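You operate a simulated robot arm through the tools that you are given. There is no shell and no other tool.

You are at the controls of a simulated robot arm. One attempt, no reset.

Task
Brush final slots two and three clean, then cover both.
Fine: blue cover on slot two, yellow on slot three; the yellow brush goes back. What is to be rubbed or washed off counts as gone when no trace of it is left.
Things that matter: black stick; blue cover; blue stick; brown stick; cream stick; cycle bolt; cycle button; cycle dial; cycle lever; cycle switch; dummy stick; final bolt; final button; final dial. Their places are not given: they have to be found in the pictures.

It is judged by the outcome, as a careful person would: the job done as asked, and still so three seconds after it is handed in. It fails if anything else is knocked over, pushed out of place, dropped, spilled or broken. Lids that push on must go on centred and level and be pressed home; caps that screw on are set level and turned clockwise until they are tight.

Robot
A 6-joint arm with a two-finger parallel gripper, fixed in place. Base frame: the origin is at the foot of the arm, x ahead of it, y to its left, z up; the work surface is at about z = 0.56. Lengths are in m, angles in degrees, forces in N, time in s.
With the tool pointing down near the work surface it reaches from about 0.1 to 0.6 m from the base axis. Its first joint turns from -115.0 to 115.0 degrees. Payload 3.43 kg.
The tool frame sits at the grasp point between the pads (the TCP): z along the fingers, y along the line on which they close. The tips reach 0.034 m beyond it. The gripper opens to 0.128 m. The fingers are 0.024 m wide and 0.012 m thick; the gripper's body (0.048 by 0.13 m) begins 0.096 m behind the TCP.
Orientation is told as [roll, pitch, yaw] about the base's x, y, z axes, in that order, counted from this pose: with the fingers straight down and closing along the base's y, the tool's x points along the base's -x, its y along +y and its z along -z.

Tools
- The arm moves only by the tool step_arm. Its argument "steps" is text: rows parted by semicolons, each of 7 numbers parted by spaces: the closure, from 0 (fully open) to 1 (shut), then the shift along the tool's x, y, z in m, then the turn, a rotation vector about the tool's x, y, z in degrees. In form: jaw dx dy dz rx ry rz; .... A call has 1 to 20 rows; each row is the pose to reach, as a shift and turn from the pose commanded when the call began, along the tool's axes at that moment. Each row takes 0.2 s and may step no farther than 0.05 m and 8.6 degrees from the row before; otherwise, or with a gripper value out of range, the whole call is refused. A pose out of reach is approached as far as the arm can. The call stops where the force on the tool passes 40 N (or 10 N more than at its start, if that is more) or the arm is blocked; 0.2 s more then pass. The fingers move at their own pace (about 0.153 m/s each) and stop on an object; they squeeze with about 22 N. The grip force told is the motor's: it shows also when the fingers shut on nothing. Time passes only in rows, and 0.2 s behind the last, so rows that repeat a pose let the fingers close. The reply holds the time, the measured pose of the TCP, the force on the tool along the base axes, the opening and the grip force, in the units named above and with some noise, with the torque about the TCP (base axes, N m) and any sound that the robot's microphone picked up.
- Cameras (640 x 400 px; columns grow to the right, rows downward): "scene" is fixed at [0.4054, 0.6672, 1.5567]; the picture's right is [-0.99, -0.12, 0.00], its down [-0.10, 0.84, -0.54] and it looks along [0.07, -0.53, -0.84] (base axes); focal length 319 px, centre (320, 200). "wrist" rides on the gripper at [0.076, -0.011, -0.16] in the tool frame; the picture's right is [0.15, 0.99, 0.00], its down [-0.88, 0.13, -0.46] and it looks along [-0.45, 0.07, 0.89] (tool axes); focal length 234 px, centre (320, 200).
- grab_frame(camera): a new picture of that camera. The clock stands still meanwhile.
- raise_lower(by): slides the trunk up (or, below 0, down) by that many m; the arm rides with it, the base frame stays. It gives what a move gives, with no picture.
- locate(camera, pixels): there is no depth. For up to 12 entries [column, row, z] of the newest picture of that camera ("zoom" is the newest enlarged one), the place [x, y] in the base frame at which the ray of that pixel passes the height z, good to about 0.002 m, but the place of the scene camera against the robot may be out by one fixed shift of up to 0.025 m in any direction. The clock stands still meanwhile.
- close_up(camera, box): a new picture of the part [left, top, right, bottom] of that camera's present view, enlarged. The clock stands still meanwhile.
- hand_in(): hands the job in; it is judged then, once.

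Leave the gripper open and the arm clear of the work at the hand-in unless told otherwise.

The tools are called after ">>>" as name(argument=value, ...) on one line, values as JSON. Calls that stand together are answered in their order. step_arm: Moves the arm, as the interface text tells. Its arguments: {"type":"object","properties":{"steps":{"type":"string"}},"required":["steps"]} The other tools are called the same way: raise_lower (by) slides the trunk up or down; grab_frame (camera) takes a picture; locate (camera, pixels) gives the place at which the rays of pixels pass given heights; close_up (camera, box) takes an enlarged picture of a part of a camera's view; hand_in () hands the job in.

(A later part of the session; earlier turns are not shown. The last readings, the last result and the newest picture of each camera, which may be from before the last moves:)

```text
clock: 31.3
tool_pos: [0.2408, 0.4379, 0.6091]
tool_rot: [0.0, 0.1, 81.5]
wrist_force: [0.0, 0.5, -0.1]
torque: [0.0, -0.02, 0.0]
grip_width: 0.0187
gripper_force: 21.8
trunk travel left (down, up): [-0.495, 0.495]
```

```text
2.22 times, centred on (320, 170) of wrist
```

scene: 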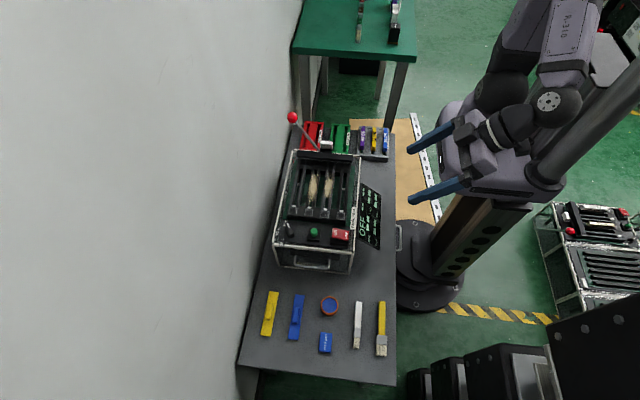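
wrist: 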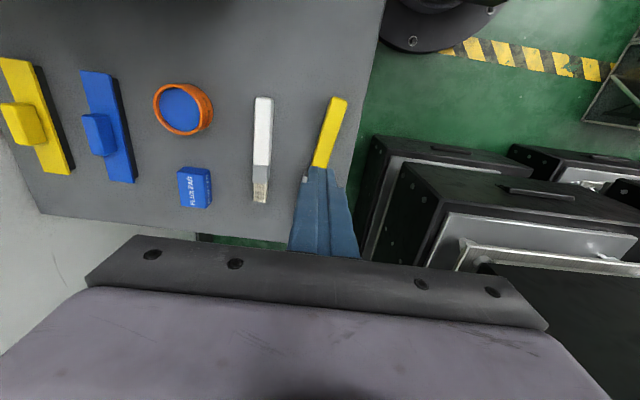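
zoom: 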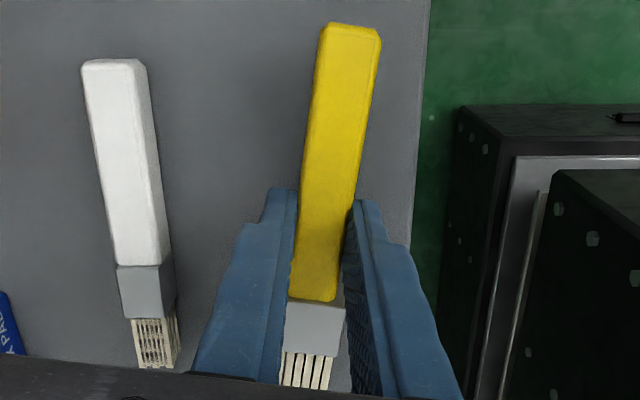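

It holds at 18.7 mm. I lift a further 0.08 m.

>>> step_arm(steps="1 0 0 -0.02 0 0 0; 1 0 0 -0.04 0 0 0; 1 0 0 -0.06 0 0 0; 1 0 0 -0.08 0 0 0; 1 0 0 -0.08 0 0 0")

>>> grab_frame(camera="wrist")

>>> close_up(camera="scene", box=[330, 270, 420, 370])

```text
clock: 32.5
tool_pos: [0.2402, 0.4365, 0.6887]
tool_rot: [0.0, 0.0, 81.5]
wrist_force: [0.5, 0.2, -0.7]
torque: [0.03, -0.03, 0.03]
grip_width: 0.0189
gripper_force: 22.5
trunk travel left (down, up): [-0.495, 0.495]
```

```text
taken
```

wrist: 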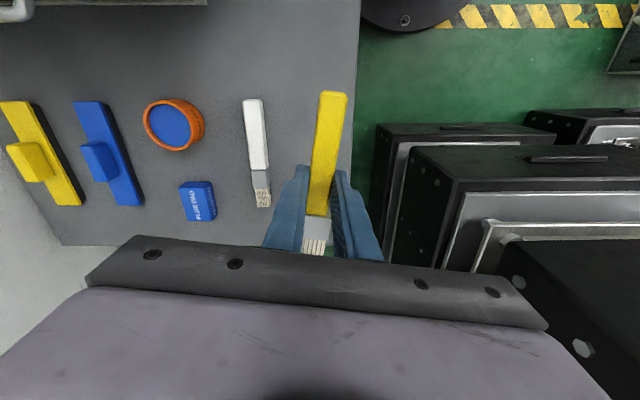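

```text
4.00 times, centred on (375, 320) of scene
```

zoom: 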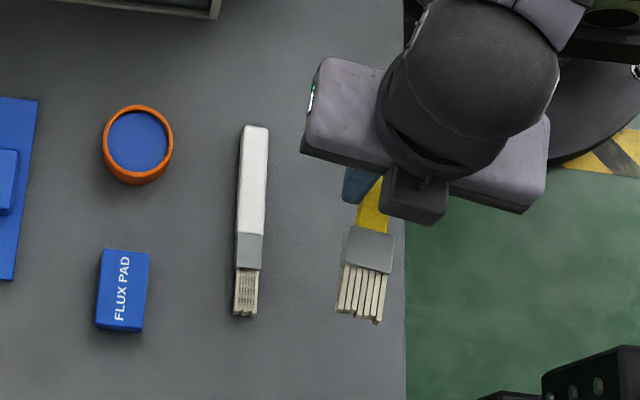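

The brush is held firmly, bristles pointing +y. I raise the trunk by 0.2 m and turn the tool back to yaw 0, so the bristles will point to +x.

>>> raise_lower(by=0.2)

>>> step_arm(steps="1 0 0 0 0 0 8; 1 0 0 0 0 0 16; 1 0 0 0 0 0 24; 1 0 0 0 0 0 32; 1 0 0 0 0 0 40; 1 0 0 0 0 0 48; 1 0 0 0 0 0 56; 1 0 0 0 0 0 64; 1 0 0 0 0 0 72; 1 0 0 0 0 0 80; 1 0 0 0 0 0 81.5; 1 0 0 0 0 0 81.5")

>>> grab_frame(camera="wrist")

```text
clock: 34.6
tool_pos: [0.2415, 0.4368, 0.8896]
tool_rot: [0.1, 0.0, 81.5]
wrist_force: [0.5, 0.4, -0.9]
torque: [-0.02, 0.01, 0.06]
grip_width: 0.0191
gripper_force: 21.7
trunk travel left (down, up): [-0.695, 0.295]
```

```text
clock: 37.2
tool_pos: [0.241, 0.4379, 0.8881]
tool_rot: [0.0, 0.0, 0.0]
wrist_force: [1.1, 0.4, 0.1]
torque: [0.0, 0.0, 0.01]
grip_width: 0.019
gripper_force: 22.1
trunk travel left (down, up): [-0.695, 0.295]
```

```text
taken
```

wrist: 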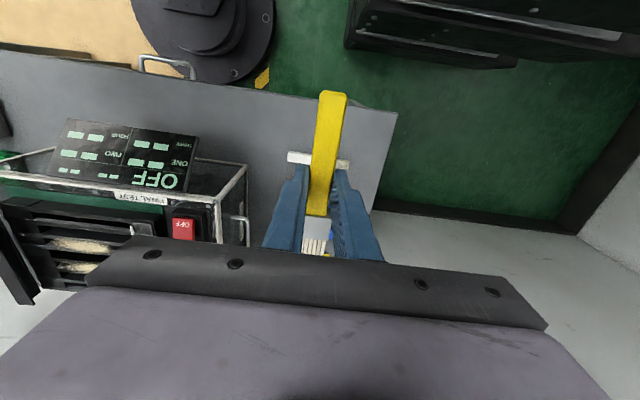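

The brush points to +x now. I move over the slots to TCP (0.381, 0.11, 0.888) and tilt the tool 30° so the bristle tips point down towards slot two.

>>> step_arm(steps="1 -0.0175 -0.041 0 0 0 0; 1 -0.035 -0.082 0 0 0 0; 1 -0.0525 -0.123 0 0 0 0; 1 -0.07 -0.164 0 0 0 0; 1 -0.0875 -0.205 0 0 0 0; 1 -0.105 -0.246 0 0 0 0; 1 -0.1225 -0.287 0 0 0 0; 1 -0.14 -0.328 0 0 0 0; 1 -0.14 -0.328 0 0 7.5 0; 1 -0.14 -0.328 0 0 15 0; 1 -0.14 -0.328 0 0 22.5 0; 1 -0.14 -0.328 0 0 30 0; 1 -0.14 -0.328 0 0 30 0")

>>> grab_frame(camera="wrist")

>>> grab_frame(camera="scene")

```text
clock: 40.0
tool_pos: [0.3803, 0.1093, 0.8895]
tool_rot: [-0.1, 30.1, -0.1]
wrist_force: [0.3, 0.6, -0.8]
torque: [0.01, 0.04, 0.0]
grip_width: 0.0187
gripper_force: 22.1
trunk travel left (down, up): [-0.695, 0.295]
```

```text
taken
```

wrist: 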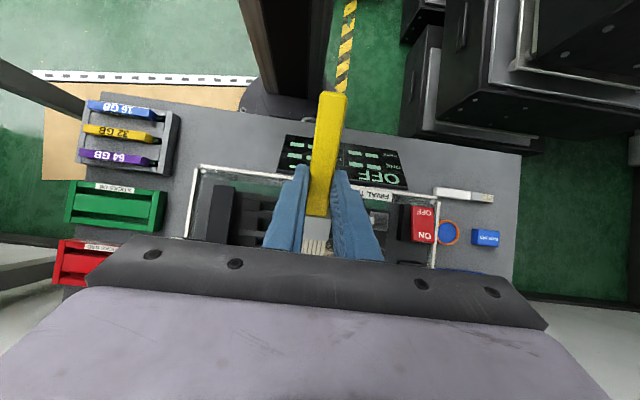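

```text
taken
```

scene: 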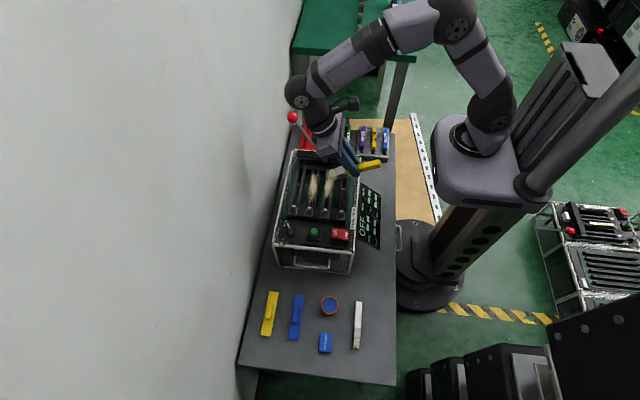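

I zoom the scene view on the bristles and dust to check the alignment.

>>> close_up(camera="scene", box=[280, 140, 400, 220])

>>> close_up(camera="wrist", box=[180, 150, 460, 270])

```text
5.00 times, centred on (340, 180) of scene
```

zoom: 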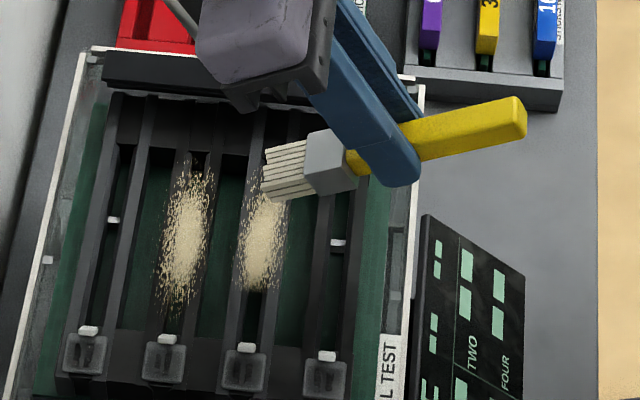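

```text
2.29 times, centred on (320, 210) of wrist
```

zoom: 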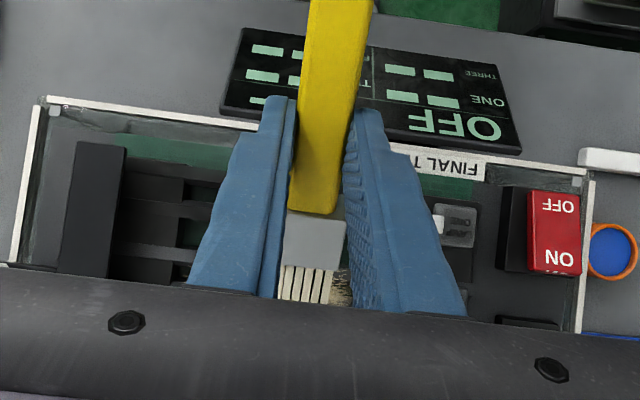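

The bristles hang at about (0.441, 0.109, 0.82), right at slot two in x. I move to y≈0.05, just before the dust, and come down to tip z≈0.77.

>>> step_arm(steps="1 0 -0.03 0 0 0 0; 1 0 -0.059 0 0 0 0; 1 -0.0125 -0.059 0.0217 0 0 0; 1 -0.02 -0.059 0.0346 0 0 0; 1 -0.025 -0.059 0.0433 0 0 0; 1 -0.025 -0.059 0.0433 0 0 0")

>>> close_up(camera="scene", box=[280, 130, 400, 220])

```text
clock: 41.5
tool_pos: [0.3809, 0.051, 0.8394]
tool_rot: [0.0, 30.0, 0.1]
wrist_force: [-0.3, 0.4, -0.6]
torque: [0.0, -0.03, 0.01]
grip_width: 0.0188
gripper_force: 21.7
trunk travel left (down, up): [-0.695, 0.295]
```

```text
4.44 times, centred on (340, 175) of scene
```

zoom: 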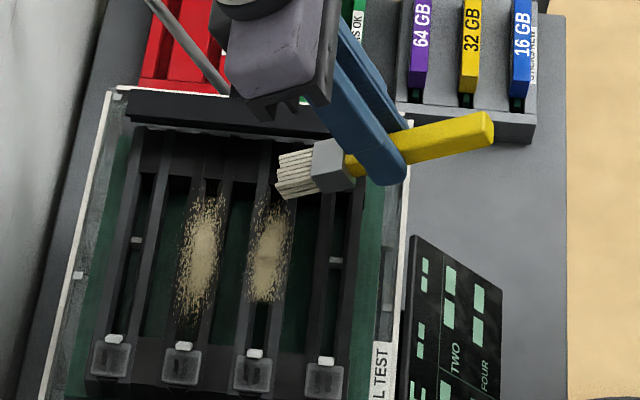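

The bristles are just before the dust start in slot two. I creep down 10 mm in 2 mm steps, watching the force.

>>> step_arm(steps="1 -0.001 0 0.0017 0 0 0; 1 -0.002 0 0.0035 0 0 0; 1 -0.003 0 0.0052 0 0 0; 1 -0.004 0 0.0069 0 0 0; 1 -0.005 0 0.0087 0 0 0; 1 -0.005 0 0.0087 0 0 0")

>>> close_up(camera="scene", box=[280, 130, 400, 220])

```text
clock: 42.9
tool_pos: [0.3802, 0.0502, 0.8283]
tool_rot: [-0.1, 30.1, 0.0]
wrist_force: [0.8, -0.6, -0.7]
torque: [0.03, -0.01, -0.03]
grip_width: 0.019
gripper_force: 21.7
trunk travel left (down, up): [-0.695, 0.295]
```

```text
4.44 times, centred on (340, 175) of scene
```

zoom: 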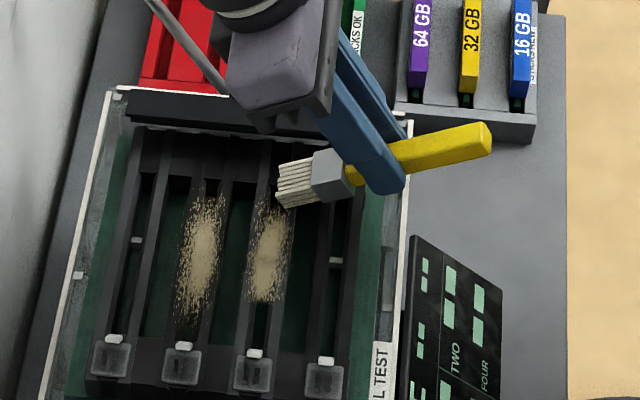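

No contact yet (tip about z 0.758). I go down another 4 mm in 1 mm steps.

>>> step_arm(steps="1 -0.0005 0 0.0009 0 0 0; 1 -0.001 0 0.0017 0 0 0; 1 -0.0015 0 0.0026 0 0 0; 1 -0.002 0 0.0035 0 0 0; 1 -0.002 0 0.0035 0 0 0")

```text
clock: 44.0
tool_pos: [0.3797, 0.0506, 0.8248]
tool_rot: [0.0, 29.9, 0.1]
wrist_force: [0.7, 1.6, 9.0]
torque: [0.07, -0.54, 0.05]
grip_width: 0.019
gripper_force: 22.3
trunk travel left (down, up): [-0.695, 0.295]
```

Contact with about 9 N at tip z≈0.755. I ease off 1 mm and sweep along +y over slot two's dust to y≈0.155.

>>> step_arm(steps="1 0.0005 0 -0.0009 0 0 0; 1 0.0005 0.01 -0.0009 0 0 0; 1 0.0005 0.02 -0.0009 0 0 0; 1 0.0005 0.03 -0.0009 0 0 0; 1 0.0005 0.04 -0.0009 0 0 0; 1 0.0005 0.05 -0.0009 0 0 0; 1 0.0005 0.06 -0.0009 0 0 0; 1 0.0005 0.07 -0.0009 0 0 0; 1 0.0005 0.08 -0.0009 0 0 0; 1 0.0005 0.09 -0.0009 0 0 0; 1 0.0005 0.1 -0.0009 0 0 0; 1 0.0005 0.106 -0.0009 0 0 0; 1 0.0005 0.106 -0.0009 0 0 0")

>>> close_up(camera="scene", box=[280, 130, 400, 220])

```text
clock: 46.9
tool_pos: [0.3807, 0.1561, 0.8256]
tool_rot: [0.0, 30.0, 0.0]
wrist_force: [0.3, 0.2, -0.4]
torque: [-0.03, 0.03, 0.04]
grip_width: 0.0189
gripper_force: 22.0
trunk travel left (down, up): [-0.695, 0.295]
```

```text
4.44 times, centred on (340, 175) of scene
```

zoom: 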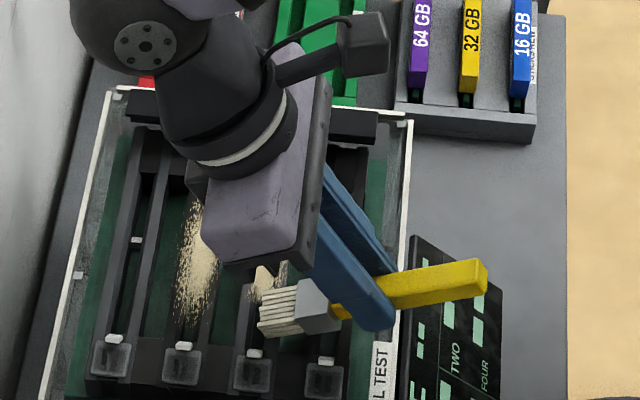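

I lift off and back away towards the robot to see what the stroke removed.

>>> step_arm(steps="1 0.015 0 -0.026 0 0 0; 1 0.03 0 -0.052 0 0 0; 1 0.065 0 -0.032 0 0 0; 1 0.1 0 -0.012 0 0 0; 1 0.13 -0.03 0.008 0 0 0; 1 0.13 -0.03 0.008 0 0 0")

>>> close_up(camera="scene", box=[280, 140, 380, 225])

>>> grab_frame(camera="scene")

```text
clock: 48.2
tool_pos: [0.2613, 0.1258, 0.8832]
tool_rot: [-0.1, 30.0, 0.0]
wrist_force: [-0.9, 0.3, -0.9]
torque: [0.0, 0.01, -0.01]
grip_width: 0.0188
gripper_force: 22.2
trunk travel left (down, up): [-0.695, 0.295]
```

```text
4.71 times, centred on (330, 182) of scene
```

zoom: 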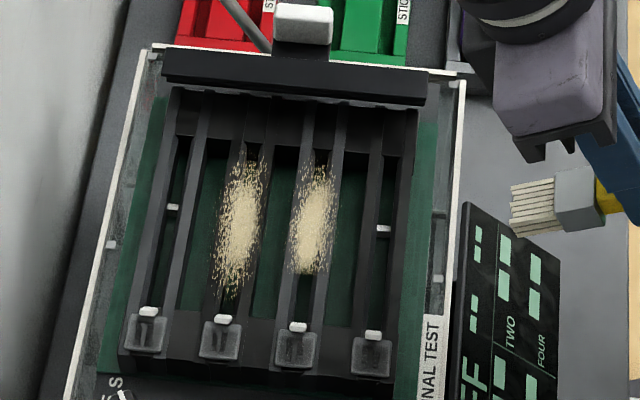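

```text
taken
```

scene: 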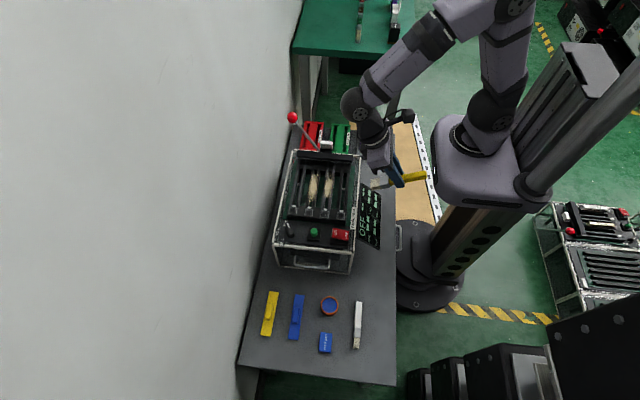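

Slot two's dust looks unchanged, so that stroke probably hovered just above the surface (force was ~0). I go back to the middle of the dust, y≈0.10, and find the contact height there.

>>> step_arm(steps="1 -0.035 -0.009 -0.02 0 0 0; 1 -0.07 -0.018 -0.04 0 0 0; 1 -0.103 -0.026 -0.0595 0 0 0; 1 -0.12 -0.026 -0.03 0 0 0; 1 -0.13 -0.026 -0.0127 0 0 0; 1 -0.13 -0.026 -0.0127 0 0 0; 1 -0.1305 -0.026 -0.0118 0 0 0; 1 -0.131 -0.026 -0.011 0 0 0; 1 -0.1315 -0.026 -0.0101 0 0 0; 1 -0.132 -0.026 -0.0092 0 0 0; 1 -0.132 -0.026 -0.0092 0 0 0")

>>> close_up(camera="scene", box=[280, 140, 380, 225])

```text
clock: 50.6
tool_pos: [0.3824, 0.1003, 0.8266]
tool_rot: [0.1, 30.0, 0.1]
wrist_force: [-0.7, 0.1, -0.3]
torque: [0.0, -0.02, 0.01]
grip_width: 0.0191
gripper_force: 21.8
trunk travel left (down, up): [-0.695, 0.295]
```

```text
4.71 times, centred on (330, 182) of scene
```

zoom: 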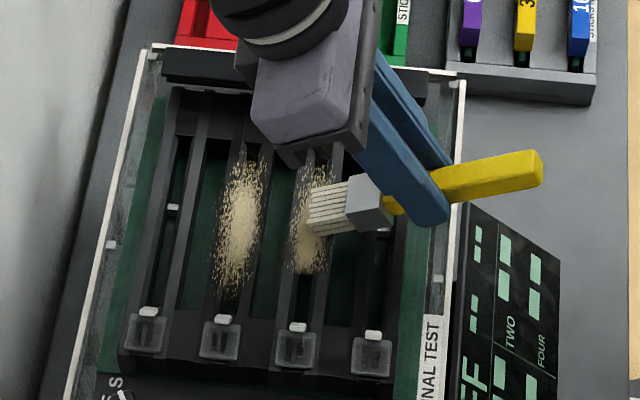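

The bristle ends sit over the middle of slot two's dust. I keep lowering in 1 mm steps until contact.

>>> step_arm(steps="1 -0.0005 0 0.0009 0 0 0; 1 -0.001 0 0.0017 0 0 0; 1 -0.001 0 0.0017 0 0 0")

```text
clock: 51.5
tool_pos: [0.3834, 0.0999, 0.825]
tool_rot: [0.0, 30.1, 0.0]
wrist_force: [-1.2, 0.4, -1.4]
torque: [0.01, -0.02, -0.01]
grip_width: 0.0191
gripper_force: 22.6
trunk travel left (down, up): [-0.695, 0.295]
```

Still no force. Another 2 mm.

>>> step_arm(steps="1 -0.0005 0 0.0009 0 0 0; 1 -0.001 0 0.0017 0 0 0; 1 -0.001 0 0.0017 0 0 0")

```text
clock: 52.2
tool_pos: [0.3832, 0.1009, 0.8215]
tool_rot: [0.1, 29.9, -0.1]
wrist_force: [0.8, 0.3, 6.6]
torque: [0.04, -0.43, 0.03]
grip_width: 0.0187
gripper_force: 22.3
trunk travel left (down, up): [-0.695, 0.295]
```

Contact at 6.6 N here (the end block at y<0.04 is about 3 mm higher). I now sweep at this height towards +y to 0.15, then look.

>>> step_arm(steps="1 0 0.008 0 0 0 0; 1 0 0.016 0 0 0 0; 1 0 0.024 0 0 0 0; 1 0 0.032 0 0 0 0; 1 0 0.04 0 0 0 0; 1 0 0.048 0 0 0 0; 1 0 0.054 0 0 0 0; 1 0 0.054 0 0 0 0")

>>> close_up(camera="scene", box=[280, 140, 380, 225])

```text
clock: 54.0
tool_pos: [0.3835, 0.1533, 0.8223]
tool_rot: [-0.1, 30.0, 0.0]
wrist_force: [0.8, -2.4, 2.7]
torque: [-0.08, -0.27, -0.07]
grip_width: 0.0189
gripper_force: 22.0
trunk travel left (down, up): [-0.695, 0.295]
```

```text
4.71 times, centred on (330, 182) of scene
```

zoom: 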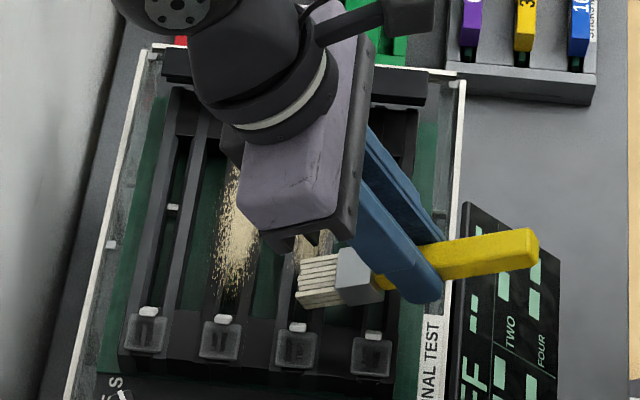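

Contact held (friction −2.4 N, normal 2.7 N). I stroke back to y≈0.06, then lift and look at the effect.

>>> step_arm(steps="1 0 -0.01 0 0 0 0; 1 0 -0.02 0 0 0 0; 1 0 -0.03 0 0 0 0; 1 0 -0.04 0 0 0 0; 1 0 -0.05 0 0 0 0; 1 0 -0.06 0 0 0 0; 1 0 -0.07 0 0 0 0; 1 0 -0.08 0 0 0 0; 1 0 -0.09 0 0 0 0; 1 0 -0.09 0 0 0 0")

>>> close_up(camera="scene", box=[280, 140, 380, 225])

```text
clock: 56.2
tool_pos: [0.3824, 0.0651, 0.8225]
tool_rot: [0.0, 30.0, 0.0]
wrist_force: [0.5, 1.2, -1.3]
torque: [0.02, -0.08, 0.0]
grip_width: 0.0189
gripper_force: 22.4
trunk travel left (down, up): [-0.695, 0.295]
```

```text
4.71 times, centred on (330, 182) of scene
```

zoom: 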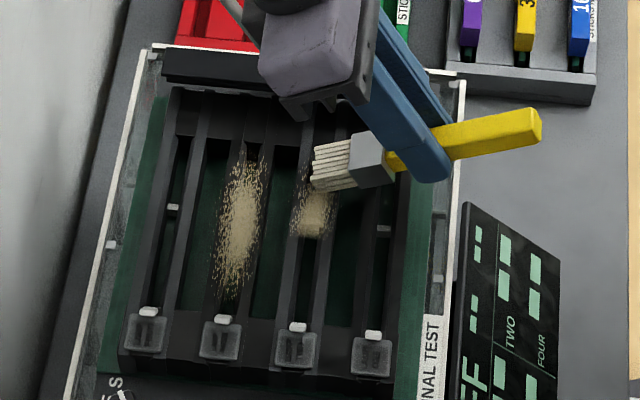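

Now it works: the +y third of slot two's dust is gone. I press 1 mm lower and keep stroking back and forth over y 0.065–0.15.

>>> step_arm(steps="1 -0.0005 0 0.0009 0 0 0; 1 -0.0005 0.01 0.0009 0 0 0; 1 -0.0005 0.02 0.0009 0 0 0; 1 -0.0005 0.03 0.0009 0 0 0; 1 -0.0005 0.04 0.0009 0 0 0; 1 -0.0005 0.05 0.0009 0 0 0; 1 -0.0005 0.06 0.0009 0 0 0; 1 -0.0005 0.07 0.0009 0 0 0; 1 -0.0005 0.06 0.0009 0 0 0; 1 -0.0005 0.05 0.0009 0 0 0; 1 -0.0005 0.04 0.0009 0 0 0; 1 -0.0005 0.03 0.0009 0 0 0; 1 -0.0005 0.02 0.0009 0 0 0; 1 -0.0005 0.01 0.0009 0 0 0; 1 -0.0005 0 0.0009 0 0 0; 1 -0.0005 -0.006 0.0009 0 0 0; 1 -0.0005 -0.006 0.0009 0 0 0")

>>> close_up(camera="scene", box=[280, 140, 380, 225])

```text
clock: 59.9
tool_pos: [0.383, 0.0579, 0.8209]
tool_rot: [0.1, 30.0, 0.0]
wrist_force: [-0.1, 0.5, -1.2]
torque: [0.0, 0.03, 0.02]
grip_width: 0.019
gripper_force: 21.6
trunk travel left (down, up): [-0.695, 0.295]
```

```text
4.71 times, centred on (330, 182) of scene
```

zoom: 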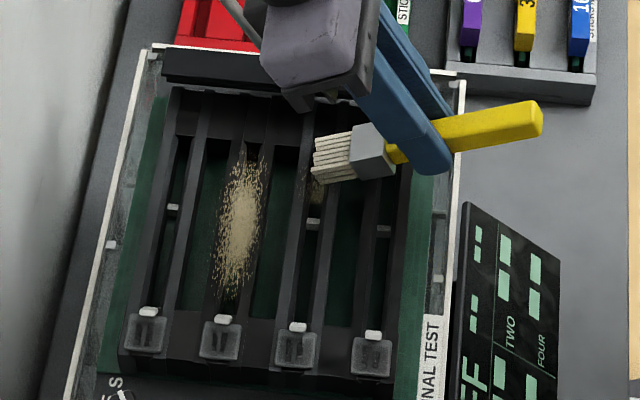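

Most of slot two is clean; what is left is near y≈0.06, by the bristles. I stroke there a little lower, between y 0.045 and 0.085.

>>> step_arm(steps="1 -0.0005 0 0.0009 0 0 0; 1 -0.0005 0.01 0.0009 0 0 0; 1 -0.0005 0.02 0.0009 0 0 0; 1 -0.0005 0.03 0.0009 0 0 0; 1 -0.0005 0.02 0.0009 0 0 0; 1 -0.0005 0.01 0.0009 0 0 0; 1 -0.0005 0 0.0009 0 0 0; 1 -0.0005 -0.006 0.0009 0 0 0; 1 -0.0005 -0.012 0.0009 0 0 0; 1 -0.0005 -0.012 0.0009 0 0 0")

```text
clock: 62.0
tool_pos: [0.3817, 0.0474, 0.8199]
tool_rot: [0.1, 30.1, 0.0]
wrist_force: [-2.6, 9.9, 4.2]
torque: [0.63, -0.22, 0.57]
grip_width: 0.0216
gripper_force: 22.5
trunk travel left (down, up): [-0.695, 0.295]
```

The bristles bumped the end block at y≈0.033 (9.9 N sideways). I move back +y and lift, then look.

>>> step_arm(steps="1 0 0.008 0 0 0 0; 1 0 0.012 0 0 0 0; 1 0.01 0.012 -0.0173 0 0 0; 1 0.02 0.012 -0.0346 0 0 0; 1 0.05 0.012 -0.017 0 0 0; 1 0.08 0.012 0 0 0 0; 1 0.11 0.012 0.017 0 0 0; 1 0.11 0.012 0.017 0 0 0")

>>> close_up(camera="scene", box=[280, 140, 380, 225])

>>> grab_frame(camera="wrist")

```text
clock: 63.9
tool_pos: [0.2787, 0.0587, 0.8599]
tool_rot: [0.0, 29.9, 0.0]
wrist_force: [-0.2, 0.6, 0.8]
torque: [0.0, -0.02, 0.01]
grip_width: 0.0189
gripper_force: 22.1
trunk travel left (down, up): [-0.695, 0.295]
```

```text
4.71 times, centred on (330, 182) of scene
```

zoom: 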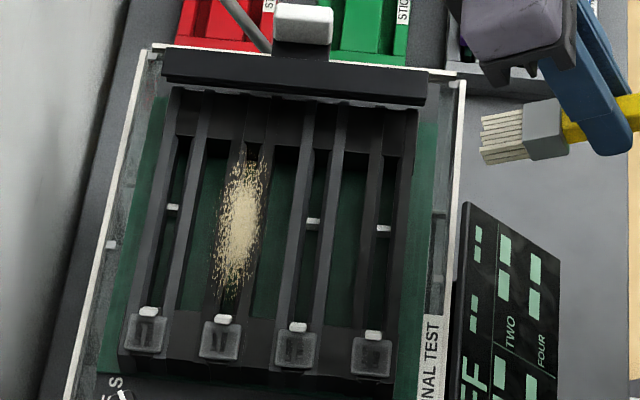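

```text
taken
```

wrist: 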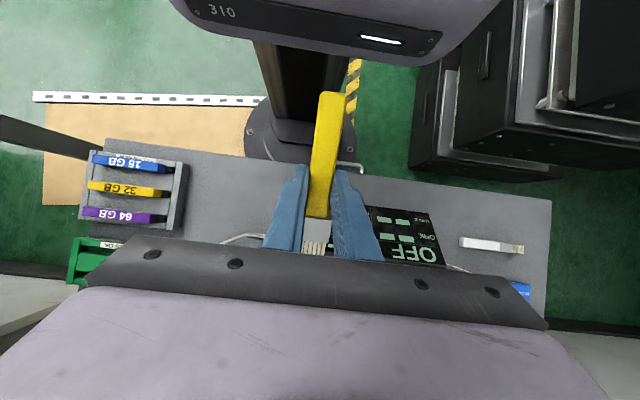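

Slot two looks clean. I zoom tightly on its rails (scene around (327,178)) to check for traces.

>>> close_up(camera="scene", box=[305, 160, 350, 190])

>>> close_up(camera="scene", box=[300, 180, 345, 212])

```text
13.33 times, centred on (328, 175) of scene
```

zoom: 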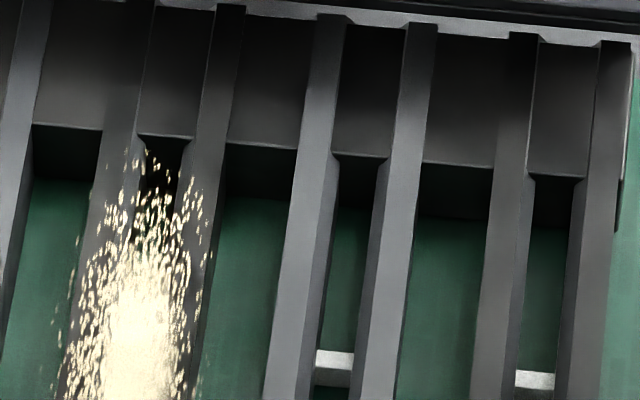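

```text
12.50 times, centred on (322, 196) of scene
```

zoom: 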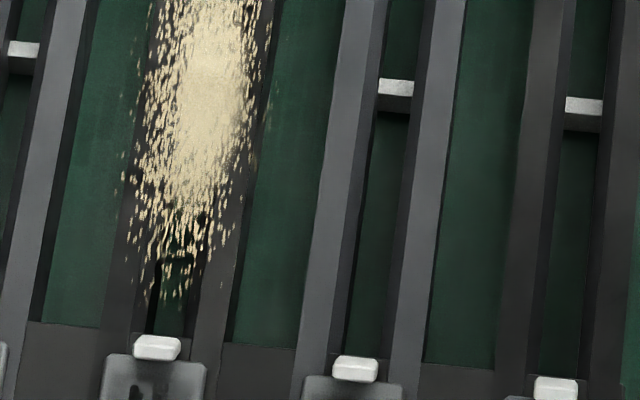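

Slot two shows no trace. Now slot three: I lift a bit, move to TCP (0.429, 0.10) and come down towards contact.

>>> step_arm(steps="1 0.0075 0 -0.013 0 0 0; 1 -0.035 0.013 -0.038 0 0 0; 1 -0.078 0.027 -0.063 0 0 0; 1 -0.1227 0.041 -0.0882 0 0 0; 1 -0.137 0.041 -0.0635 0 0 0; 1 -0.1512 0.041 -0.0388 0 0 0; 1 -0.1522 0.041 -0.0371 0 0 0; 1 -0.1532 0.041 -0.0353 0 0 0; 1 -0.1532 0.041 -0.0353 0 0 0")

>>> close_up(camera="scene", box=[280, 140, 380, 225])

```text
refused: row 2 steps farther than a row can; nothing moved
```

```text
4.71 times, centred on (330, 182) of scene
```

zoom: 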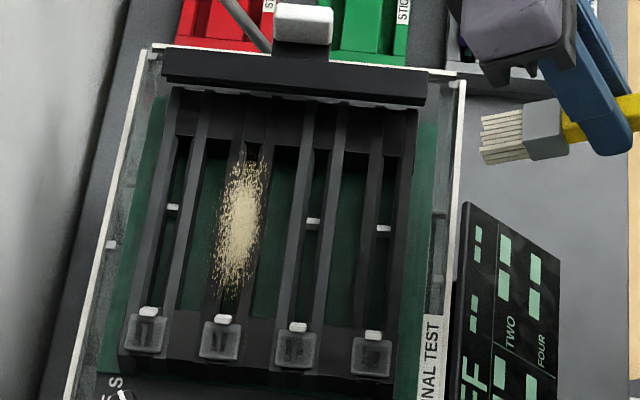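

The step was refused because row 2 was too long. I repeat with shorter rows.

>>> step_arm(steps="1 0.0075 0 -0.013 0 0 0; 1 -0.025 0.01 -0.032 0 0 0; 1 -0.058 0.02 -0.051 0 0 0; 1 -0.09 0.03 -0.07 0 0 0; 1 -0.1227 0.041 -0.0882 0 0 0; 1 -0.137 0.041 -0.0635 0 0 0; 1 -0.1512 0.041 -0.0388 0 0 0; 1 -0.1522 0.041 -0.0371 0 0 0; 1 -0.1532 0.041 -0.0353 0 0 0; 1 -0.1532 0.041 -0.0353 0 0 0")

>>> close_up(camera="scene", box=[280, 140, 380, 225])

```text
clock: 66.0
tool_pos: [0.4298, 0.1004, 0.8145]
tool_rot: [-0.1, 29.9, 0.0]
wrist_force: [5.2, 0.2, 8.1]
torque: [0.06, -0.63, 0.09]
grip_width: 0.0189
gripper_force: 22.2
trunk travel left (down, up): [-0.695, 0.295]
```

```text
4.71 times, centred on (330, 182) of scene
```

zoom: 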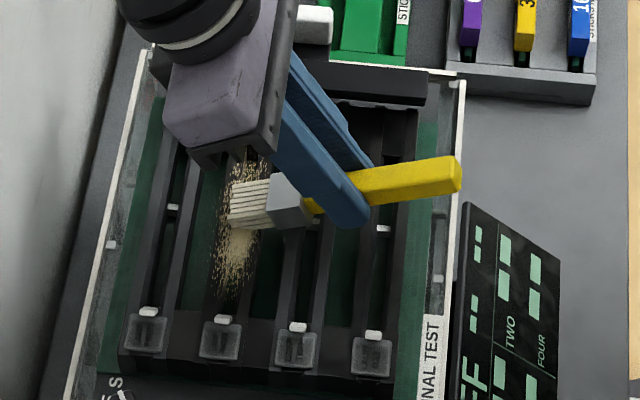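

I came down lower than intended (z 0.8145; tips pushing at 8 N in the channel). I lift 6 mm, then stroke gently from there over y 0.06–0.15.

>>> step_arm(steps="1 0.002 0 -0.0035 0 0 0; 1 0.003 0 -0.0052 0 0 0; 1 0.003 0 -0.0052 0 0 0")

```text
clock: 66.8
tool_pos: [0.4296, 0.0985, 0.8201]
tool_rot: [0.0, 30.1, 0.0]
wrist_force: [0.4, -0.6, 0.1]
torque: [0.01, 0.01, 0.01]
grip_width: 0.019
gripper_force: 21.7
trunk travel left (down, up): [-0.695, 0.295]
```

No contact at z 0.820. I lower 2 mm and stroke from y 0.10 to 0.15 and back to 0.06.

>>> step_arm(steps="1 -0.001 0 0.0017 0 0 0; 1 -0.001 0.01 0.0017 0 0 0; 1 -0.001 0.02 0.0017 0 0 0; 1 -0.001 0.03 0.0017 0 0 0; 1 -0.001 0.04 0.0017 0 0 0; 1 -0.001 0.05 0.0017 0 0 0; 1 -0.001 0.055 0.0017 0 0 0; 1 -0.001 0.045 0.0017 0 0 0; 1 -0.001 0.035 0.0017 0 0 0; 1 -0.001 0.025 0.0017 0 0 0; 1 -0.001 0.015 0.0017 0 0 0; 1 -0.001 0.005 0.0017 0 0 0; 1 -0.001 -0.005 0.0017 0 0 0; 1 -0.001 -0.015 0.0017 0 0 0; 1 -0.001 -0.025 0.0017 0 0 0; 1 -0.001 -0.035 0.0017 0 0 0; 1 -0.001 -0.035 0.0017 0 0 0")

>>> close_up(camera="scene", box=[280, 140, 380, 225])

```text
clock: 70.5
tool_pos: [0.4288, 0.0638, 0.8186]
tool_rot: [0.0, 30.0, 0.0]
wrist_force: [-0.5, -0.9, -1.1]
torque: [0.04, 0.0, 0.02]
grip_width: 0.0189
gripper_force: 22.1
trunk travel left (down, up): [-0.695, 0.295]
```

```text
4.71 times, centred on (330, 182) of scene
```

zoom: 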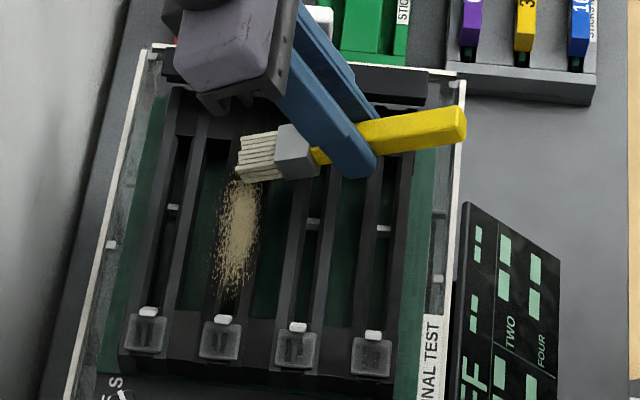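

No contact there, so nothing was removed. I lower 3 mm more to get contact and stroke +y to 0.15.

>>> step_arm(steps="1 -0.001 0 0.0017 0 0 0; 1 -0.0015 0 0.0026 0 0 0; 1 -0.0015 0 0.0026 0 0 0")

```text
clock: 71.2
tool_pos: [0.4293, 0.0639, 0.8141]
tool_rot: [0.1, 29.9, -0.1]
wrist_force: [0.9, 0.3, 2.3]
torque: [0.01, -0.22, -0.02]
grip_width: 0.0191
gripper_force: 21.8
trunk travel left (down, up): [-0.695, 0.295]
```

Light contact (2.3 N). I stroke +y to 0.15 with half a millimetre more pressure, and back.

>>> step_arm(steps="1 -0.0003 0.008 0.0005 0 0 0; 1 -0.0003 0.016 0.0005 0 0 0; 1 -0.0003 0.024 0.0005 0 0 0; 1 -0.0003 0.032 0.0005 0 0 0; 1 -0.0003 0.04 0.0005 0 0 0; 1 -0.0003 0.048 0.0005 0 0 0; 1 -0.0003 0.056 0.0005 0 0 0; 1 -0.0003 0.064 0.0005 0 0 0; 1 -0.0003 0.072 0.0005 0 0 0; 1 -0.0003 0.08 0.0005 0 0 0; 1 -0.0003 0.086 0.0005 0 0 0; 1 -0.0003 0.086 0.0005 0 0 0")

>>> close_up(camera="scene", box=[280, 140, 380, 225])

```text
clock: 73.8
tool_pos: [0.4288, 0.1512, 0.8138]
tool_rot: [0.0, 30.2, 0.0]
wrist_force: [0.0, -1.2, 0.3]
torque: [0.01, -0.01, 0.02]
grip_width: 0.0192
gripper_force: 22.4
trunk travel left (down, up): [-0.695, 0.295]
```

```text
4.71 times, centred on (330, 182) of scene
```

zoom: 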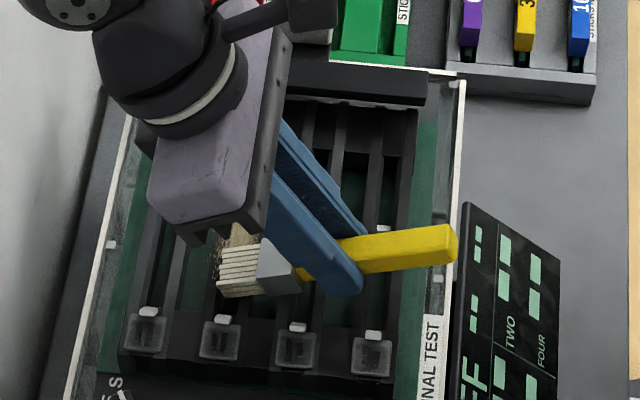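

Contact faded at the end. I press 1.5 mm lower and stroke back to y 0.062.

>>> step_arm(steps="1 -0.0007 0 0.0013 0 0 0; 1 -0.0007 -0.008 0.0013 0 0 0; 1 -0.0007 -0.016 0.0013 0 0 0; 1 -0.0007 -0.024 0.0013 0 0 0; 1 -0.0007 -0.032 0.0013 0 0 0; 1 -0.0007 -0.04 0.0013 0 0 0; 1 -0.0007 -0.048 0.0013 0 0 0; 1 -0.0007 -0.056 0.0013 0 0 0; 1 -0.0007 -0.064 0.0013 0 0 0; 1 -0.0007 -0.072 0.0013 0 0 0; 1 -0.0007 -0.08 0.0013 0 0 0; 1 -0.0007 -0.088 0.0013 0 0 0; 1 -0.0007 -0.088 0.0013 0 0 0")

>>> close_up(camera="scene", box=[280, 140, 380, 225])

```text
clock: 76.7
tool_pos: [0.4283, 0.0612, 0.8139]
tool_rot: [0.0, 30.0, 0.0]
wrist_force: [-0.2, -0.1, -0.5]
torque: [-0.01, 0.0, 0.03]
grip_width: 0.0186
gripper_force: 21.8
trunk travel left (down, up): [-0.695, 0.295]
```

```text
4.71 times, centred on (330, 182) of scene
```

zoom: 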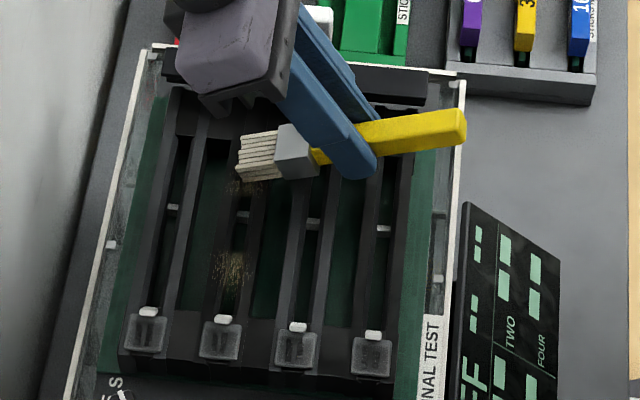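

Most of slot three is gone; sparse grains remain at zoom (235,265) and (240,187). I press 1 mm lower and stroke again over the full length.

>>> step_arm(steps="1 -0.0005 0 0.0009 0 0 0; 1 -0.0005 0.01 0.0009 0 0 0; 1 -0.0005 0.02 0.0009 0 0 0; 1 -0.0005 0.03 0.0009 0 0 0; 1 -0.0005 0.04 0.0009 0 0 0; 1 -0.0005 0.05 0.0009 0 0 0; 1 -0.0005 0.06 0.0009 0 0 0; 1 -0.0005 0.07 0.0009 0 0 0; 1 -0.0005 0.08 0.0009 0 0 0; 1 -0.0005 0.088 0.0009 0 0 0; 1 -0.0005 0.094 0.0009 0 0 0; 1 -0.0005 0.086 0.0009 0 0 0; 1 -0.0005 0.078 0.0009 0 0 0; 1 -0.0005 0.07 0.0009 0 0 0; 1 -0.0005 0.06 0.0009 0 0 0; 1 -0.0005 0.05 0.0009 0 0 0; 1 -0.0005 0.04 0.0009 0 0 0; 1 -0.0005 0.03 0.0009 0 0 0; 1 -0.0005 0.02 0.0009 0 0 0; 1 -0.0005 0.01 0.0009 0 0 0")

>>> close_up(camera="scene", box=[280, 140, 380, 225])

```text
clock: 80.8
tool_pos: [0.4281, 0.0725, 0.8103]
tool_rot: [0.0, 30.0, -0.1]
wrist_force: [1.9, 1.2, 3.6]
torque: [0.04, -0.26, 0.0]
grip_width: 0.0188
gripper_force: 22.2
trunk travel left (down, up): [-0.695, 0.295]
```

```text
4.71 times, centred on (330, 182) of scene
```

zoom: 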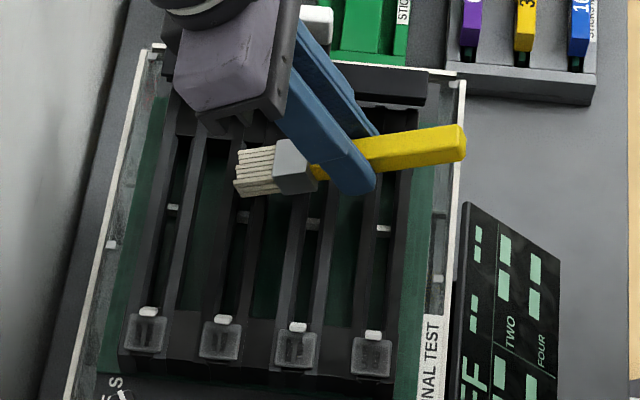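

The visible part is clean. One more short stroke towards y≈0.055 and back, then I lift, back off and inspect.

>>> step_arm(steps="1 0 -0.008 0 0 0 0; 1 0 -0.014 0 0 0 0; 1 0 -0.006 0 0 0 0; 1 0 0.002 0 0 0 0; 1 0.015 0.002 -0.026 0 0 0; 1 0.025 0.002 -0.0433 0 0 0; 1 0.06 0.002 -0.023 0 0 0; 1 0.095 0.002 -0.003 0 0 0; 1 0.13 0.002 0.017 0 0 0; 1 0.165 0.002 0.037 0 0 0; 1 0.165 0.002 0.037 0 0 0")

>>> close_up(camera="scene", box=[280, 140, 380, 225])

>>> close_up(camera="scene", box=[295, 155, 345, 190])

>>> close_up(camera="scene", box=[292, 180, 342, 215])

```text
clock: 83.2
tool_pos: [0.2669, 0.0721, 0.8609]
tool_rot: [0.0, 30.0, 0.1]
wrist_force: [0.2, -0.1, -0.3]
torque: [-0.01, -0.01, 0.02]
grip_width: 0.0187
gripper_force: 21.7
trunk travel left (down, up): [-0.695, 0.295]
```

```text
4.71 times, centred on (330, 182) of scene
```

zoom: 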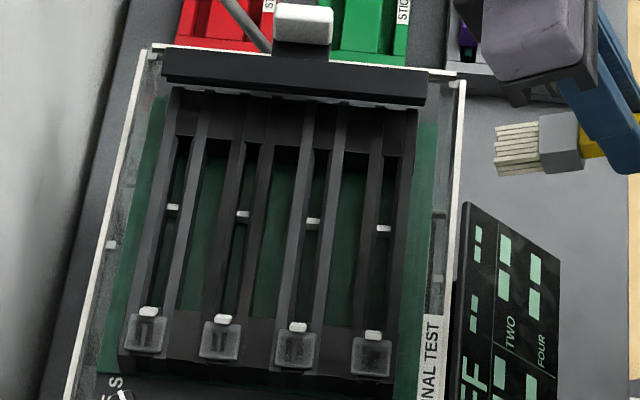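

```text
11.43 times, centred on (320, 172) of scene
```

zoom: 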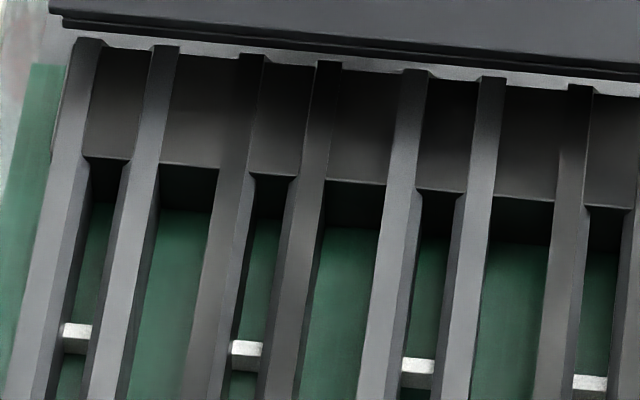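

```text
11.43 times, centred on (317, 198) of scene
```

zoom: 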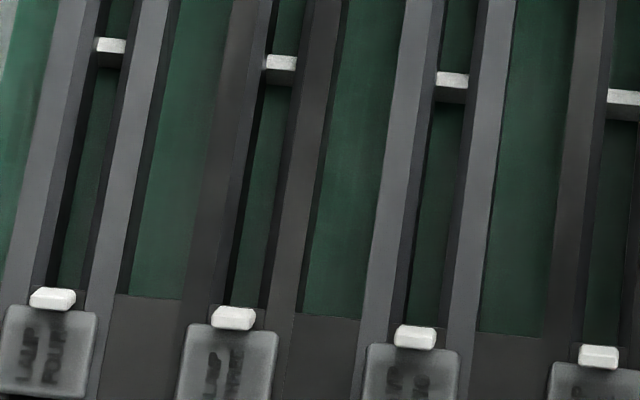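

Both slots are clean with no trace left. Now the brush goes back: I level the tool while moving to above its place, then turn to yaw 90.

>>> step_arm(steps="1 0.005 0.041 -0.0016 0 -3.4 0; 1 0.009 0.081 -0.0032 0 -6.7 0; 1 0.013 0.122 -0.0048 0 -10 0; 1 0.017 0.162 -0.0064 0 -13.4 0; 1 0.021 0.203 -0.008 0 -16.7 0; 1 0.025 0.243 -0.0097 0 -20 0; 1 0.029 0.284 -0.0113 0 -23.4 0; 1 0.032 0.324 -0.013 0 -26.7 0; 1 0.0349 0.365 -0.0145 0 -30 0; 1 0.0349 0.365 -0.0145 0 -30 0")

>>> step_arm(steps="1 0 0 0 0 0 -8.2; 1 0 0 0 0 0 -16.4; 1 0 0 0 0 0 -24.6; 1 0 0 0 0 0 -32.8; 1 0 0 0 0 0 -41; 1 0 0 0 0 0 -49.2; 1 0 0 0 0 0 -57.4; 1 0 0 0 0 0 -65.6; 1 0 0 0 0 0 -73.8; 1 0 0 0 0 0 -82; 1 0 0 0 0 0 -90; 1 0 0 0 0 0 -90")

>>> raise_lower(by=-0.2)

>>> grab_frame(camera="wrist")

```text
clock: 85.5
tool_pos: [0.2427, 0.438, 0.8899]
tool_rot: [0.0, 0.0, 0.0]
wrist_force: [0.8, -0.7, -0.1]
torque: [0.01, 0.0, -0.02]
grip_width: 0.019
gripper_force: 22.2
trunk travel left (down, up): [-0.695, 0.295]
```

```text
clock: 88.0
tool_pos: [0.244, 0.4384, 0.8914]
tool_rot: [0.0, 0.0, 90.1]
wrist_force: [0.1, 0.4, -0.3]
torque: [0.0, 0.0, 0.01]
grip_width: 0.0188
gripper_force: 22.0
trunk travel left (down, up): [-0.695, 0.295]
```

```text
clock: 90.2
tool_pos: [0.2442, 0.4388, 0.692]
tool_rot: [0.1, 0.0, 89.9]
wrist_force: [-1.1, 0.2, -0.7]
torque: [0.01, 0.02, -0.01]
grip_width: 0.019
gripper_force: 22.0
trunk travel left (down, up): [-0.495, 0.495]
```

```text
taken
```

wrist: 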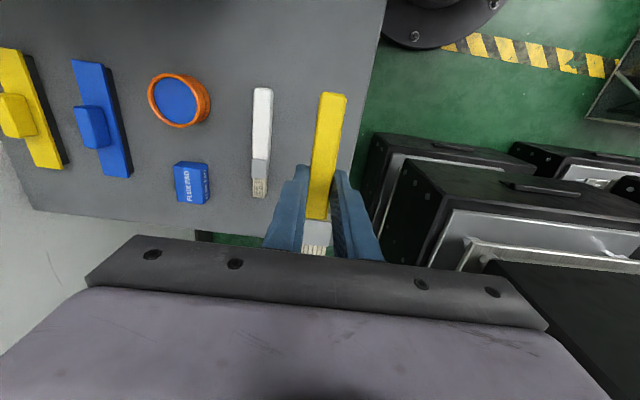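

The brush is aligned as when it was picked. I lower to just above the table and then creep down to z≈0.595.

>>> step_arm(steps="1 0.001 0 0.03 0 0 0; 1 0.0015 0 0.06 0 0 0; 1 0.0015 0 0.08 0 0 0; 1 0.0015 0 0.09 0 0 0; 1 0.0015 0 0.093 0 0 0; 1 0.0015 0 0.095 0 0 0; 1 0.0015 0 0.095 0 0 0")

```text
clock: 91.8
tool_pos: [0.243, 0.4361, 0.5987]
tool_rot: [-0.2, -0.1, 90.0]
wrist_force: [-1.7, 1.0, 10.2]
torque: [-0.62, 0.03, -0.06]
grip_width: 0.0191
gripper_force: 22.3
trunk travel left (down, up): [-0.495, 0.495]
```

The tail end touches first (10 N at −y side): the brush pitched a few degrees in the grip. I lift 3 mm, pitch the tool about 4° so the brush is level, and lower again.

>>> step_arm(steps="1 0 0 -0.003 0 0 0; 1 0 0 -0.003 0 2 0; 1 0 0 -0.003 0 4 0; 1 0 0 -0.003 0 4 0; 1 0 0 -0.001 0 4 0; 1 0 0 0.0005 0 4 0; 1 0 0 0.0005 0 4 0")

```text
clock: 93.4
tool_pos: [0.2438, 0.4383, 0.5956]
tool_rot: [0.0, 4.0, 90.0]
wrist_force: [-1.4, -0.4, -0.2]
torque: [0.06, 0.02, -0.01]
grip_width: 0.0189
gripper_force: 21.9
trunk travel left (down, up): [-0.495, 0.495]
```

No contact now at z 0.5956. I creep 1.5 mm more.

>>> step_arm(steps="1 0 0 0.0008 0 0 0; 1 0 0 0.0016 0 0 0; 1 0 0 0.0016 0 0 0")

```text
clock: 94.2
tool_pos: [0.245, 0.4365, 0.5955]
tool_rot: [-0.1, 4.0, 90.1]
wrist_force: [-0.6, -0.3, -0.6]
torque: [0.02, 0.0, -0.03]
grip_width: 0.019
gripper_force: 22.3
trunk travel left (down, up): [-0.495, 0.495]
```

>>> step_arm(steps="1 0 0 0.0008 0 0 0; 1 0 0 0.0015 0 0 0; 1 0 0 0.0015 0 0 0")

>>> close_up(camera="wrist", box=[220, 80, 420, 260])

```text
clock: 95.0
tool_pos: [0.2444, 0.4364, 0.5946]
tool_rot: [0.0, 3.9, 90.0]
wrist_force: [3.8, -1.9, 7.4]
torque: [0.0, -0.03, 0.0]
grip_width: 0.0186
gripper_force: 22.6
trunk travel left (down, up): [-0.495, 0.495]
```

```text
2.22 times, centred on (320, 170) of wrist
```

zoom: 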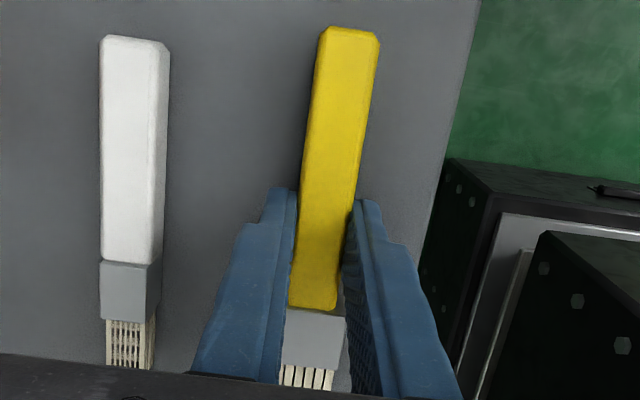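

Contact 7.4 N with no torque, so the brush lies level. I release by opening to about 58 mm and lift straight up.

>>> step_arm(steps="0.8 0 0 0 0 0 0; 0.6 0 0 0 0 0 0; 0.55 0 0 0 0 0 0; 0.55 0 0 -0.02 0 0 0; 0.55 0 0 -0.05 0 0 0; 0.55 0 0 -0.09 0 -4 0; 0.55 0 0 -0.09 0 -4 0")

>>> grab_frame(camera="wrist")

>>> close_up(camera="scene", box=[230, 260, 410, 390])

```text
clock: 96.6
tool_pos: [0.2437, 0.4436, 0.6818]
tool_rot: [0.0, 0.0, 89.9]
wrist_force: [0.0, 0.0, 0.0]
torque: [0.0, -0.03, -0.03]
grip_width: 0.0575
gripper_force: 0.1
trunk travel left (down, up): [-0.495, 0.495]
```

```text
taken
```

wrist: 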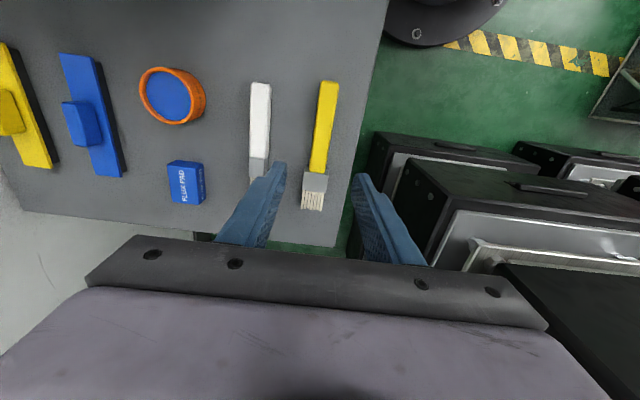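

```text
3.08 times, centred on (320, 325) of scene
```

zoom: 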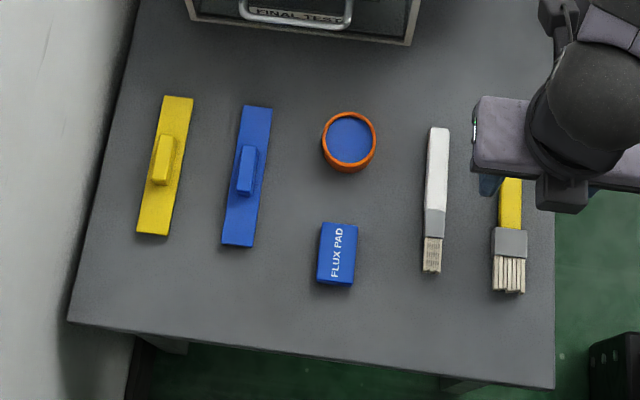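

The brush is back in its place (bristle end at scene (381,354), as at the start). Now I turn to yaw 0 for the covers, a bit higher, and test the reach near the blue cover at z≈0.72.

>>> step_arm(steps="0.4 0 0 -0.02 0 0 8.2; 0.4 0 0 -0.04 0 0 16.4; 0.4 0 0 -0.04 0 0 24.6; 0.4 0 0 -0.04 0 0 32.8; 0.4 0 0 -0.04 0 0 41; 0.4 0 0 -0.04 0 0 49.2; 0.4 0 0 -0.04 0 0 57.4; 0.4 0 0 -0.04 0 0 65.6; 0.4 0 0 -0.04 0 0 73.8; 0.4 0 0 -0.04 0 0 82; 0.4 0 0 -0.04 0 0 90; 0.4 0 0 -0.04 0 0 90")

>>> step_arm(steps="0.2 -0.045 0 0 0 0 0; 0.2 -0.09 0 0 0 0 0; 0.2 -0.135 0 0 0 0 0; 0.2 -0.18 0 0 0 0 0; 0.2 -0.225 0 0 0 0 0; 0.2 -0.255 0 0 0 0 0; 0.2 -0.255 0 0 0 0 0")

>>> grab_frame(camera="wrist")

```text
clock: 99.2
tool_pos: [0.2449, 0.4422, 0.7239]
tool_rot: [0.0, 0.0, -0.1]
wrist_force: [0.0, 0.4, 0.4]
torque: [-0.01, 0.0, -0.03]
grip_width: 0.0766
gripper_force: 0.1
trunk travel left (down, up): [-0.495, 0.495]
```

```text
clock: 100.8
tool_pos: [0.4701, 0.4175, 0.7145]
tool_rot: [0.0, 0.1, 0.0]
wrist_force: [0.9, -0.4, 0.8]
torque: [0.01, -0.01, -0.01]
grip_width: 0.1024
gripper_force: 0.1
out of reach, approached as far as the arm can: row 5, 6, 7
trunk travel left (down, up): [-0.495, 0.495]
```

```text
taken
```

wrist: 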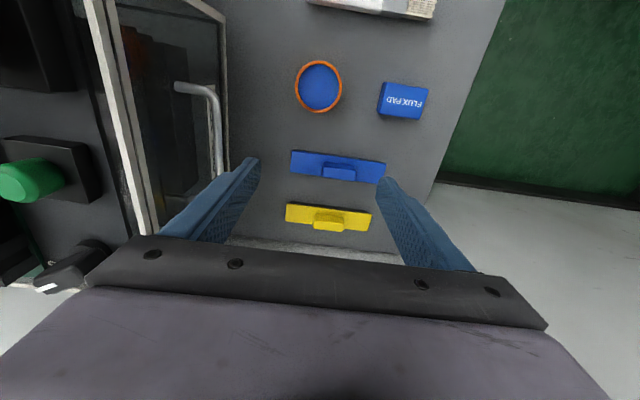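

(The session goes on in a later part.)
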